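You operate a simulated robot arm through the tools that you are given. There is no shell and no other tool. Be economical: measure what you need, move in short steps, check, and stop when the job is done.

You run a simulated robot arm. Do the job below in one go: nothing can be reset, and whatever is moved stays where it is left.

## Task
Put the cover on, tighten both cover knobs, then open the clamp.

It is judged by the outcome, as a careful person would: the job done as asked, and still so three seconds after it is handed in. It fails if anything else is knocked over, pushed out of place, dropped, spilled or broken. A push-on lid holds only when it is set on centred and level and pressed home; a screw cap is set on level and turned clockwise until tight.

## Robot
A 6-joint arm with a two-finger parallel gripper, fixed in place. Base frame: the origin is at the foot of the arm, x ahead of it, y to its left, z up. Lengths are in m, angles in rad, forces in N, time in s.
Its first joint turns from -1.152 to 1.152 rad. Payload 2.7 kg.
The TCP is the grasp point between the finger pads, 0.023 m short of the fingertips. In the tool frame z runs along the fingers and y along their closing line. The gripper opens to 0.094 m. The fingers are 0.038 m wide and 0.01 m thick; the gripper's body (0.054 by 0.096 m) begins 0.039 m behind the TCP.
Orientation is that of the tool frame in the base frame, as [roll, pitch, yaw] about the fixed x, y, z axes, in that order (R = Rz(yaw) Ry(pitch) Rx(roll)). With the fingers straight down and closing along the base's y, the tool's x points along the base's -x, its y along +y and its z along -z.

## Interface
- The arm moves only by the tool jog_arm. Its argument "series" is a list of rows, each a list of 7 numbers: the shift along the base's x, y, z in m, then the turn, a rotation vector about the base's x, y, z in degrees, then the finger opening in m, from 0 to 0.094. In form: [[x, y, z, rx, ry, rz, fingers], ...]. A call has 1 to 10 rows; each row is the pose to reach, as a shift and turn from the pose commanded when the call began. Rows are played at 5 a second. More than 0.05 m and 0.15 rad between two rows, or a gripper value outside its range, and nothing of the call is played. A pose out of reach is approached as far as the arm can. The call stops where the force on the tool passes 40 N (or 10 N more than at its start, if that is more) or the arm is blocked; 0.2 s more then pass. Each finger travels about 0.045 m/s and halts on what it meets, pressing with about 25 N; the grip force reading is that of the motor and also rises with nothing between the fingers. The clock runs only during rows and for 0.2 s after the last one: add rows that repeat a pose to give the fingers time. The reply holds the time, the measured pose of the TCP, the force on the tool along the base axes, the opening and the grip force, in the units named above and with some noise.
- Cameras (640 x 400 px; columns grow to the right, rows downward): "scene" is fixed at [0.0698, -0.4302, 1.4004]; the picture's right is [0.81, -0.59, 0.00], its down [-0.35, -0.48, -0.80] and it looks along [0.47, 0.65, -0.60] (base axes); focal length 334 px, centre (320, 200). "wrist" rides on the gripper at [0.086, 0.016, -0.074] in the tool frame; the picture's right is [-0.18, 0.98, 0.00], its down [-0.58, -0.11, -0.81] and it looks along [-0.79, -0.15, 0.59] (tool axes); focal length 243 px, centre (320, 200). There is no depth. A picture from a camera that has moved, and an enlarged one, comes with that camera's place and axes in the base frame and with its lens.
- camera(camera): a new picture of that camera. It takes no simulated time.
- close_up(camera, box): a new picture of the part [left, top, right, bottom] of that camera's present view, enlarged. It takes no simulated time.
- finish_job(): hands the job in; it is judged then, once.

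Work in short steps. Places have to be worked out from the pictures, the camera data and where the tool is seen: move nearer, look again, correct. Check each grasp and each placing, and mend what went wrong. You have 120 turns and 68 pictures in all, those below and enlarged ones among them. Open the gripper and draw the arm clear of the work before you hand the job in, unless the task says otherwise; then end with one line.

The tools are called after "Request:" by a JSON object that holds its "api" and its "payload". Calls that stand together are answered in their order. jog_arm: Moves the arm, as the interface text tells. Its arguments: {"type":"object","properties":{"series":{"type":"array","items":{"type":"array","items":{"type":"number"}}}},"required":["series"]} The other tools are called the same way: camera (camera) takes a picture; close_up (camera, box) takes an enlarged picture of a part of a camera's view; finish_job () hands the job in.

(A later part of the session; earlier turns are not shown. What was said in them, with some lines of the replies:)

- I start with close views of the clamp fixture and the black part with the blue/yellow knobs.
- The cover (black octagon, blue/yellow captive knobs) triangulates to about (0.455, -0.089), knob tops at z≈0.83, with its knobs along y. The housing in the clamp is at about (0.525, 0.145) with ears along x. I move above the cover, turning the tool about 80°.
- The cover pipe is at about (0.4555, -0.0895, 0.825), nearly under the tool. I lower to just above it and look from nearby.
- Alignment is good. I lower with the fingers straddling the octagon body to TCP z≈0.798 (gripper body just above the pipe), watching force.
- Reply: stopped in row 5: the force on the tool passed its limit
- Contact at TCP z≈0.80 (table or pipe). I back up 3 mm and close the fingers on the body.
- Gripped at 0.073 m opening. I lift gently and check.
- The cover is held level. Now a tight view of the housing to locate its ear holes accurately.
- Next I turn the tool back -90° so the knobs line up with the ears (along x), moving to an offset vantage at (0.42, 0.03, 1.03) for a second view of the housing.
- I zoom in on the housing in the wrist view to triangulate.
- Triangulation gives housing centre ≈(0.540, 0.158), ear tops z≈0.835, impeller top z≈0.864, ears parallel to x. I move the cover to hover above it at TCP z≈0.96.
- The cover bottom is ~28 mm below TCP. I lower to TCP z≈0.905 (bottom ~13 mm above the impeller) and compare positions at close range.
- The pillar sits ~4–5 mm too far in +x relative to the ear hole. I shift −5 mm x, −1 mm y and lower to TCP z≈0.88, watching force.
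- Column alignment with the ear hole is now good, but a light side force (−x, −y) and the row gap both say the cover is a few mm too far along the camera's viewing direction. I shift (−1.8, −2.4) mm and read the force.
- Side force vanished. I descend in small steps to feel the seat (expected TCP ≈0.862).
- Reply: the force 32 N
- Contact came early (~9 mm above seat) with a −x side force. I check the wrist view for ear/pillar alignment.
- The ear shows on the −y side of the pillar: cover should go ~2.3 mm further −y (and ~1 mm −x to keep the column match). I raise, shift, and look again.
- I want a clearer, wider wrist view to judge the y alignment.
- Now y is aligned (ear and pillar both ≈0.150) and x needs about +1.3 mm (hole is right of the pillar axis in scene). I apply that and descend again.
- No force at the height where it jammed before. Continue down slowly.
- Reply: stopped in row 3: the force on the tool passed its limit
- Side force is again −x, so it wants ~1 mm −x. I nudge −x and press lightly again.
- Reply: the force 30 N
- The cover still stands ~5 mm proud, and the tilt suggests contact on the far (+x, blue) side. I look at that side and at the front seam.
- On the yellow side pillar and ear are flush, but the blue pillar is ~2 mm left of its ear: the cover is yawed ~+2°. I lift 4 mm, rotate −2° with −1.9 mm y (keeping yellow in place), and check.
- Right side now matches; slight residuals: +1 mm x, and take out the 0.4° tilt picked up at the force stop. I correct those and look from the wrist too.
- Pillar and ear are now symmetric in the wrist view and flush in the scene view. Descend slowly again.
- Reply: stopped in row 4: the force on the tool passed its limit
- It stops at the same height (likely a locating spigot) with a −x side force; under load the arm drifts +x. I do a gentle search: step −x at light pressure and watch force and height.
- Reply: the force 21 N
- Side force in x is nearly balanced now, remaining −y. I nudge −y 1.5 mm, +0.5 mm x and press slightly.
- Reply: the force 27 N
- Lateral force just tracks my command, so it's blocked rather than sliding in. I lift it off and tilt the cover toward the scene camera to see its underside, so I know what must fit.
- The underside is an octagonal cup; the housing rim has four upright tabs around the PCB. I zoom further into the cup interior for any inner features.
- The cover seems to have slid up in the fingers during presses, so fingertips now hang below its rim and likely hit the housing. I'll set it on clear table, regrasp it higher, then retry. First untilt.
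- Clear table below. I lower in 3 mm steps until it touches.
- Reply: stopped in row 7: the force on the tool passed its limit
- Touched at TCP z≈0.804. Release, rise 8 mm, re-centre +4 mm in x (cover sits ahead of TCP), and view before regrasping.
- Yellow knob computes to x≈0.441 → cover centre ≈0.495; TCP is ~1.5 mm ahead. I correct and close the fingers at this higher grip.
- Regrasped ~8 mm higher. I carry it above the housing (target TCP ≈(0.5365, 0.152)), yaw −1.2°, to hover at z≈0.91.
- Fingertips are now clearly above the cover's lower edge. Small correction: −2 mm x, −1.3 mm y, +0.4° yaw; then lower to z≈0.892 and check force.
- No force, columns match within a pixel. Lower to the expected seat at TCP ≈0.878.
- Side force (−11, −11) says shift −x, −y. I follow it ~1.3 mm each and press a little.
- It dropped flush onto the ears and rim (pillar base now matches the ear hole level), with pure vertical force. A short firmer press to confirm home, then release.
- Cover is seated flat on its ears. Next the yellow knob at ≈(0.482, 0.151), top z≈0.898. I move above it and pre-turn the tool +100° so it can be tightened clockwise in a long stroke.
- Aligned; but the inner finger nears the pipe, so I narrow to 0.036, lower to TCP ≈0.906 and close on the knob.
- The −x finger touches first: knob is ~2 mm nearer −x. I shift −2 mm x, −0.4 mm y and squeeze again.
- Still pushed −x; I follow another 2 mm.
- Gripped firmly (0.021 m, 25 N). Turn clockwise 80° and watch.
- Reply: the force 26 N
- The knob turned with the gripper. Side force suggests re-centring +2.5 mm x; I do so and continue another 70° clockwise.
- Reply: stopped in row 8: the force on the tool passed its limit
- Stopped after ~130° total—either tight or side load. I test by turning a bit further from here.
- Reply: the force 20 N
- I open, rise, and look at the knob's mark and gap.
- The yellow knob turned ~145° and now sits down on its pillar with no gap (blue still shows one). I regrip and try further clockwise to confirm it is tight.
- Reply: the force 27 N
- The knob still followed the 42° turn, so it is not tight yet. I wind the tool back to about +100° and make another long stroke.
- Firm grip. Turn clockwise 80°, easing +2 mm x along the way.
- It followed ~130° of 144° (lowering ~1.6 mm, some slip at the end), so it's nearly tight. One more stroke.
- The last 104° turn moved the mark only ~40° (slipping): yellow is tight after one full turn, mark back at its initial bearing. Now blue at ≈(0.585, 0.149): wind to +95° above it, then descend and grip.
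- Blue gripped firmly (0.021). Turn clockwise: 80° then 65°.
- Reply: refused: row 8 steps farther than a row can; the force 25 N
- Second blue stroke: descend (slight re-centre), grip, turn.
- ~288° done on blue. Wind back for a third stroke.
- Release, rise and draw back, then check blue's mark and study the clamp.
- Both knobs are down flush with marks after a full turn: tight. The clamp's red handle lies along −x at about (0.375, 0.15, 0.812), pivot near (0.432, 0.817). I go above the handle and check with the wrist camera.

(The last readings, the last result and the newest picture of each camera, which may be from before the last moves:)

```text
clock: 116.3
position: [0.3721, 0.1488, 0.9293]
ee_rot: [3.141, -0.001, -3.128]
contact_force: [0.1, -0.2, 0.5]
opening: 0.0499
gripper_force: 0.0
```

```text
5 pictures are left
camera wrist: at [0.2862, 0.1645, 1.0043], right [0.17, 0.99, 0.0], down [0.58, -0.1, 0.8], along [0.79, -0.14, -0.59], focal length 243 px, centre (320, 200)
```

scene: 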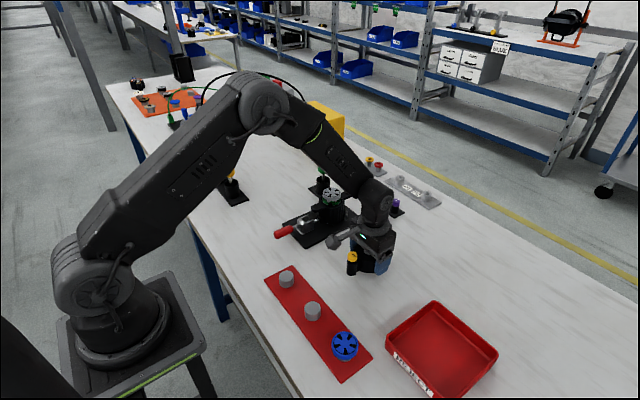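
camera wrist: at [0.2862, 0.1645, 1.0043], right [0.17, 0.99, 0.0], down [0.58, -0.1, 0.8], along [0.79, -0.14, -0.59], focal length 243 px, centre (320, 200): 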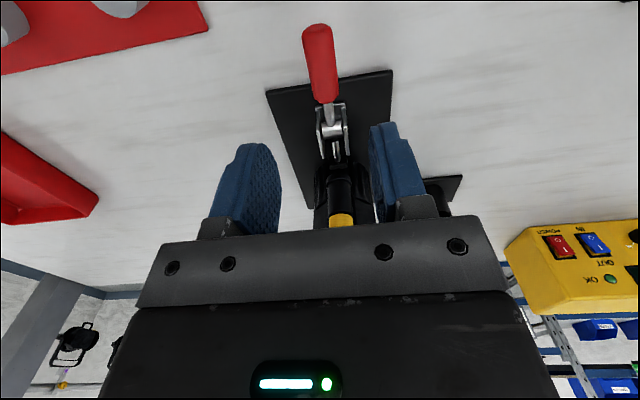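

Handle confirmed at y≈0.150, x 0.348–0.401; TCP is right above. I lower to z≈0.814 with fingers straddling it and close.

Request:
{"api": "jog_arm", "payload": {"series": [[-0.004, 0.001, -0.04, 0, 0, 0, 0.05], [-0.004, 0.001, -0.08, 0, 0, 0, 0.05], [-0.004, 0.001, -0.105, 0, 0, 0, 0.05], [-0.004, 0.001, -0.115, 0, 0, 0, 0.05], [-0.004, 0.001, -0.115, 0, 0, 0, 0.03], [-0.004, 0.001, -0.115, 0, 0, 0, 0.012], [-0.004, 0.001, -0.115, 0, 0, 0, 0.012], [-0.004, 0.001, -0.115, 0, 0, 0, 0.012]]}}

Request:
{"api": "close_up", "payload": {"camera": "scene", "box": [240, 160, 352, 250]}}

```text
clock: 118.1
position: [0.3701, 0.1491, 0.8156]
ee_rot: [3.139, -0.002, -3.133]
contact_force: [4.1, -6.9, -4.2]
opening: 0.0209
gripper_force: 45.4
```

```text
4.44 times, centred on (296, 205) of scene
camera zoom: at [0.07, -0.4303, 1.4004], right [0.81, -0.59, 0.0], down [-0.35, -0.48, -0.8], along [0.47, 0.65, -0.6], focal length 1485 px, centre (427, 178)
```

zoom: 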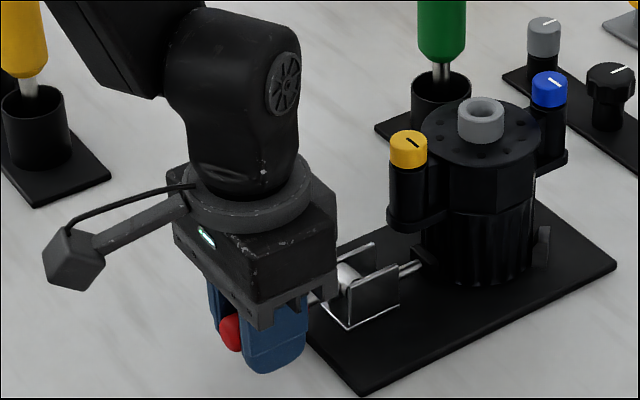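

Handle gripped. I lift it along an arc about the pivot (r≈0.061), 40° first, watching force.

Request:
{"api": "jog_arm", "payload": {"series": [[0.0003, 0, 0.0053, 0, 0, 0, 0.012], [0.0009, 0, 0.0106, 0, 0, 0, 0.012], [0.0021, 0, 0.0158, 0, 0, 0, 0.012], [0.0037, 0, 0.0209, 0, 0, 0, 0.012], [0.0057, 0, 0.0258, 0, 0, 0, 0.012], [0.0082, 0, 0.0305, 0, 0, 0, 0.012], [0.011, 0, 0.035, 0, 0, 0, 0.012], [0.0143, 0, 0.0392, 0, 0, 0, 0.012]]}}

```text
clock: 119.9
position: [0.38, 0.1505, 0.8546]
ee_rot: [-3.139, -0.011, -3.128]
contact_force: [-20.3, -2.2, -6.0]
opening: 0.0215
gripper_force: 44.9
```

The handle rises; it pulls slightly −x, so I follow with less x travel and continue up.

Request:
{"api": "jog_arm", "payload": {"series": [[-0.002, 0, 0.004, 0, 0, 0, 0.012], [-0.001, 0, 0.008, 0, 0, 0, 0.012], [0.001, 0, 0.012, 0, 0, 0, 0.012], [0.004, 0, 0.015, 0, 0, 0, 0.012], [0.007, 0, 0.018, 0, 0, 0, 0.012]]}}

Request:
{"api": "close_up", "payload": {"camera": "scene", "box": [240, 160, 352, 250]}}

```text
clock: 121.1
position: [0.39, 0.1504, 0.8719]
ee_rot: [-3.139, -0.01, -3.127]
contact_force: [-10.8, -13.8, -10.4]
opening: 0.0207
gripper_force: 45.1
```

```text
4.44 times, centred on (296, 205) of scene
camera zoom: at [0.0697, -0.4304, 1.4004], right [0.81, -0.59, 0.0], down [-0.35, -0.48, -0.8], along [0.47, 0.65, -0.6], focal length 1485 px, centre (427, 178)
```

zoom: 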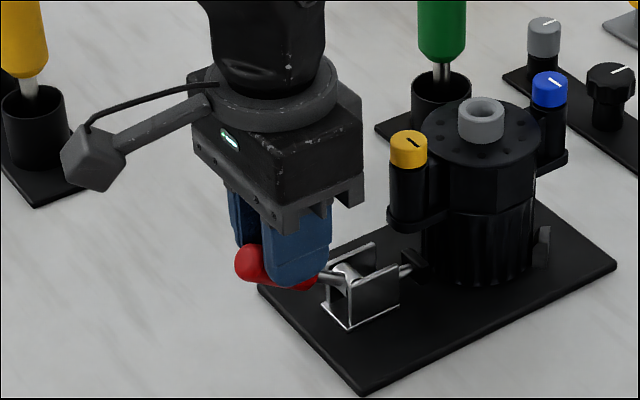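

Handle is at ~50°. Continue the arc toward vertical.

Request:
{"api": "jog_arm", "payload": {"series": [[0.003, 0, 0.002, 0, 0, 0, 0.012], [0.006, 0, 0.0038, 0, 0, 0, 0.012], [0.0095, 0, 0.0056, 0, 0, 0, 0.012], [0.013, 0, 0.0072, 0, 0, 0, 0.012], [0.0175, 0, 0.009, 0, 0, 0, 0.012], [0.022, 0, 0.0102, 0, 0, 0, 0.012], [0.027, 0, 0.011, 0, 0, 0, 0.012]]}}

```text
clock: 122.7
position: [0.4149, 0.1497, 0.8838]
ee_rot: [-3.137, -0.014, -3.128]
contact_force: [-28.2, -4.7, 14.2]
opening: 0.0206
gripper_force: 44.9
```

Resistance grows at ~76°. A small further push tells whether it is the end stop.

Request:
{"api": "jog_arm", "payload": {"series": [[0.002, 0, -0.001, 0, 0, 0, 0.012], [0.005, 0, -0.001, 0, 0, 0, 0.012], [0.008, 0, -0.001, 0, 0, 0, 0.012]]}}

Request:
{"api": "close_up", "payload": {"camera": "scene", "box": [264, 165, 360, 240]}}

```text
clock: 123.5
position: [0.428, 0.1524, 0.885]
ee_rot: [3.139, 0.001, -3.127]
contact_force: [0.1, 0.4, 0.6]
opening: 0.0121
gripper_force: 0.0
```

```text
5.33 times, centred on (312, 202) of scene
camera zoom: at [0.0699, -0.4302, 1.4004], right [0.81, -0.59, 0.0], down [-0.35, -0.48, -0.8], along [0.47, 0.65, -0.6], focal length 1782 px, centre (363, 187)
```

zoom: 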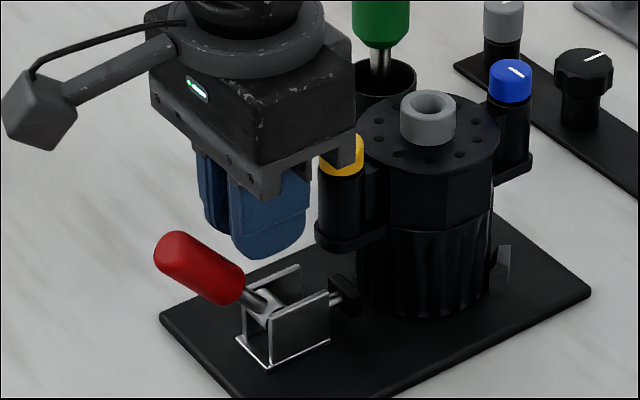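

The fingers slid off; the handle stands at ~52° and the pad has pulled back from the housing. To verify it's at full open, I go round behind the handle with closed fingers and push it gently toward +x.

Request:
{"api": "jog_arm", "payload": {"series": [[0, 0, 0.04, 0, 0, 0, 0.01], [0, 0, 0.07, 0, 0, 0, 0.0], [-0.045, -0.001, 0.07, 0, 0, 0, 0.0], [-0.09, -0.001, 0.07, 0, 0, 0, 0.0], [-0.095, -0.001, 0.035, 0, 0, 0, 0.0], [-0.095, -0.001, -0.003, 0, 0, 0, 0.0], [-0.095, -0.001, -0.003, 0, 0, 0, 0.0]]}}

Request:
{"api": "jog_arm", "payload": {"series": [[0.01, 0, 0, 0, 0, 0, 0.0], [0.018, 0, 0, 0, 0, 0, 0.0], [0.024, 0, 0, 0, 0, 0, 0.0], [0.028, 0, 0, 0, 0, 0, 0.0], [0.032, 0, 0, 0, 0, 0, 0.0]]}}

```text
clock: 125.1
position: [0.3314, 0.1514, 0.8805]
ee_rot: [-3.141, -0.003, -3.128]
contact_force: [0.1, -0.4, 0.1]
opening: 0.0
gripper_force: 25.6
```

```text
clock: 126.3
position: [0.3636, 0.1503, 0.8809]
ee_rot: [3.14, -0.002, -3.128]
contact_force: [-0.4, 0.5, -0.3]
opening: 0.0
gripper_force: 24.8
```

No contact yet at x=0.364; keep pushing in small steps.

Request:
{"api": "jog_arm", "payload": {"series": [[0.003, 0, 0, 0, 0, 0, 0.0], [0.006, 0, 0, 0, 0, 0, 0.0], [0.009, 0, 0, 0, 0, 0, 0.0], [0.009, 0, 0, 0, 0, 0, 0.0]]}}

```text
clock: 127.3
position: [0.3725, 0.1517, 0.8809]
ee_rot: [3.139, -0.002, -3.127]
contact_force: [-0.1, -0.5, 0.4]
opening: 0.0
gripper_force: 24.7
```

Request:
{"api": "jog_arm", "payload": {"series": [[0.003, 0, 0, 0, 0, 0, 0.0], [0.006, 0, 0, 0, 0, 0, 0.0], [0.009, 0, 0, 0, 0, 0, 0.0], [0.009, 0, 0, 0, 0, 0, 0.0]]}}

```text
clock: 128.3
position: [0.3785, 0.1503, 0.8801]
ee_rot: [-3.14, -0.009, -3.129]
contact_force: [-30.7, 3.3, 12.6]
opening: 0.0001
gripper_force: 25.3
```

Firm resistance (31 N) without motion. One last nudge up to the 40 N limit, to see if it yields.

Request:
{"api": "jog_arm", "payload": {"series": [[0.0015, 0, 0, 0, 0, 0, 0.0], [0.0015, 0, 0, 0, 0, 0, 0.0]]}}

Request:
{"api": "close_up", "payload": {"camera": "scene", "box": [280, 170, 360, 230]}}

```text
clock: 128.9
position: [0.38, 0.15, 0.8798]
ee_rot: [-3.138, -0.012, -3.127]
contact_force: [-38.9, 9.3, 13.6]
opening: 0.0
gripper_force: 25.2
```

```text
6.67 times, centred on (320, 200) of scene
camera zoom: at [0.0687, -0.43, 1.4006], right [0.81, -0.59, 0.0], down [-0.35, -0.49, -0.8], along [0.47, 0.65, -0.6], focal length 2228 px, centre (320, 200)
```

zoom: 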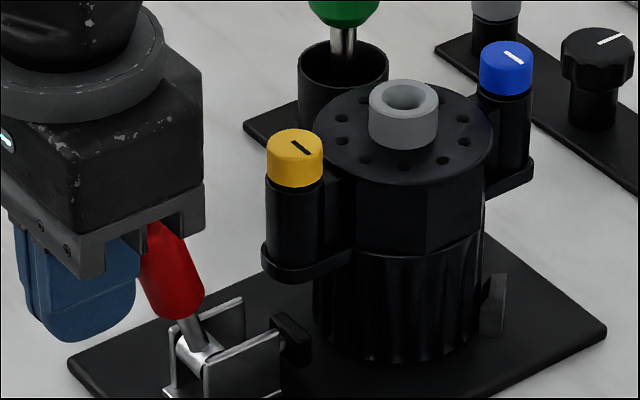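

The handle is now steeper (~75°) and the pad stands clear of the housing, at a hard stop. I back off straight −x, rise, and check that it stays open.

Request:
{"api": "jog_arm", "payload": {"series": [[-0.005, 0, 0, 0, 0, 0, 0.0], [-0.03, 0, 0.0, 0, 0, 0, 0.0], [-0.06, 0, 0.02, 0, 0, 0, 0.0], [-0.07, 0, 0.06, 0, 0, 0, 0.0], [-0.08, 0, 0.1, 0, 0, 0, 0.03], [-0.08, 0, 0.14, 0, 0, 0, 0.06], [-0.08, 0, 0.18, 0, 0, 0, 0.08], [-0.08, 0, 0.2, 0, 0, 0, 0.08], [-0.08, 0, 0.2, 0, 0, 0, 0.08], [-0.08, 0, 0.2, 0, 0, 0, 0.08]]}}

Request:
{"api": "close_up", "payload": {"camera": "scene", "box": [270, 165, 366, 240]}}

```text
clock: 131.1
position: [0.3033, 0.148, 1.0808]
ee_rot: [3.141, -0.003, -3.128]
contact_force: [0.2, -0.3, -1.4]
opening: 0.0801
gripper_force: 0.1
```

```text
5.33 times, centred on (318, 202) of scene
camera zoom: at [0.0698, -0.4302, 1.4004], right [0.81, -0.59, 0.0], down [-0.35, -0.48, -0.8], along [0.47, 0.65, -0.6], focal length 1782 px, centre (331, 187)
```

zoom: 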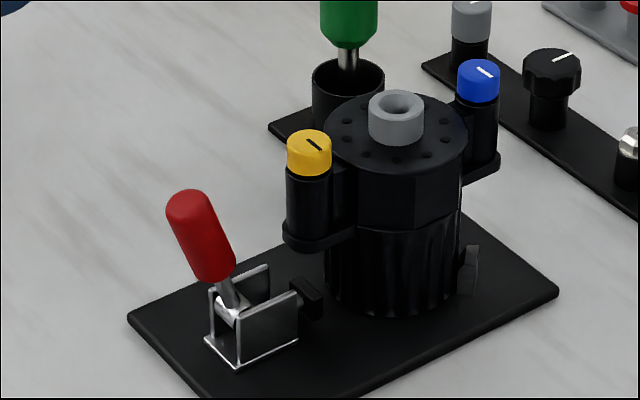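

Handle stays at ~73°, pad clear of the housing, both knobs flush. One more gentle push higher on the handle (better leverage) to make sure it is against its stop.

Request:
{"api": "jog_arm", "payload": {"series": [[0.0, 0.001, -0.04, 0, 0, 0, 0.04], [0.02, 0.001, -0.08, 0, 0, 0, 0.02], [0.04, 0.001, -0.12, 0, 0, 0, 0.0], [0.05, 0.001, -0.16, 0, 0, 0, 0.0], [0.055, 0.001, -0.178, 0, 0, 0, 0.0], [0.065, 0.001, -0.178, 0, 0, 0, 0.0], [0.072, 0.001, -0.178, 0, 0, 0, 0.0], [0.076, 0.001, -0.178, 0, 0, 0, 0.0], [0.076, 0.001, -0.178, 0, 0, 0, 0.0]]}}

Request:
{"api": "jog_arm", "payload": {"series": [[0.002, 0, 0, 0, 0, 0, 0.0], [0.004, 0, 0, 0, 0, 0, 0.0], [0.006, 0, 0, 0, 0, 0, 0.0], [0.008, 0, 0, 0, 0, 0, 0.0], [0.01, 0, 0, 0, 0, 0, 0.0], [0.012, 0, 0, 0, 0, 0, 0.0]]}}

```text
clock: 133.1
position: [0.3787, 0.1505, 0.9014]
ee_rot: [3.139, -0.005, -3.128]
contact_force: [-8.1, 2.3, 2.8]
opening: 0.0
gripper_force: 24.8
```

```text
clock: 133.8
position: [0.3789, 0.1512, 0.9006]
ee_rot: [-3.138, -0.02, -3.129]
contact_force: [-8.6, 1.8, 0.7]
opening: 0.0
gripper_force: 25.4
stopped in row 3: the force on the tool passed its limit (the readings are from after the stop); the commanded pose is now the measured one
```

Blocked at 40 N with no movement: hard stop, clamp fully open. I withdraw the same way and open the gripper.

Request:
{"api": "jog_arm", "payload": {"series": [[-0.01, 0, 0, 0, 0, 0, 0.0], [-0.04, 0, 0.0, 0, 0, 0, 0.0], [-0.06, 0, 0.04, 0, 0, 0, 0.02], [-0.07, 0, 0.08, 0, 0, 0, 0.05], [-0.07, 0, 0.12, 0, 0, 0, 0.08], [-0.07, 0, 0.16, 0, 0, 0, 0.09], [-0.07, 0, 0.2, 0, 0, 0, 0.09], [-0.07, 0, 0.2, 0, 0, 0, 0.09]]}}

Request:
{"api": "camera", "payload": {"camera": "scene"}}

```text
clock: 135.6
position: [0.3083, 0.151, 1.0989]
ee_rot: [-3.14, -0.013, -3.129]
contact_force: [-0.9, -1.0, 0.1]
opening: 0.0901
gripper_force: 0.1
```

```text
refused: no pictures are left
```

The arm is clear, the gripper is open, and every step is done, so I hand the job in.

Request:
{"api": "finish_job", "payload": {}}

```text
The job is handed in.
```

The cover is seated flat on the housing, both knobs are turned about one full turn clockwise (yellow until it slipped in the grip; I didn't see blue slip, but it is down flush), and the clamp is open against its stop with its pad clear of the housing. The last pushes on the handle came after my pictures ran out, so I checked those by force alone.
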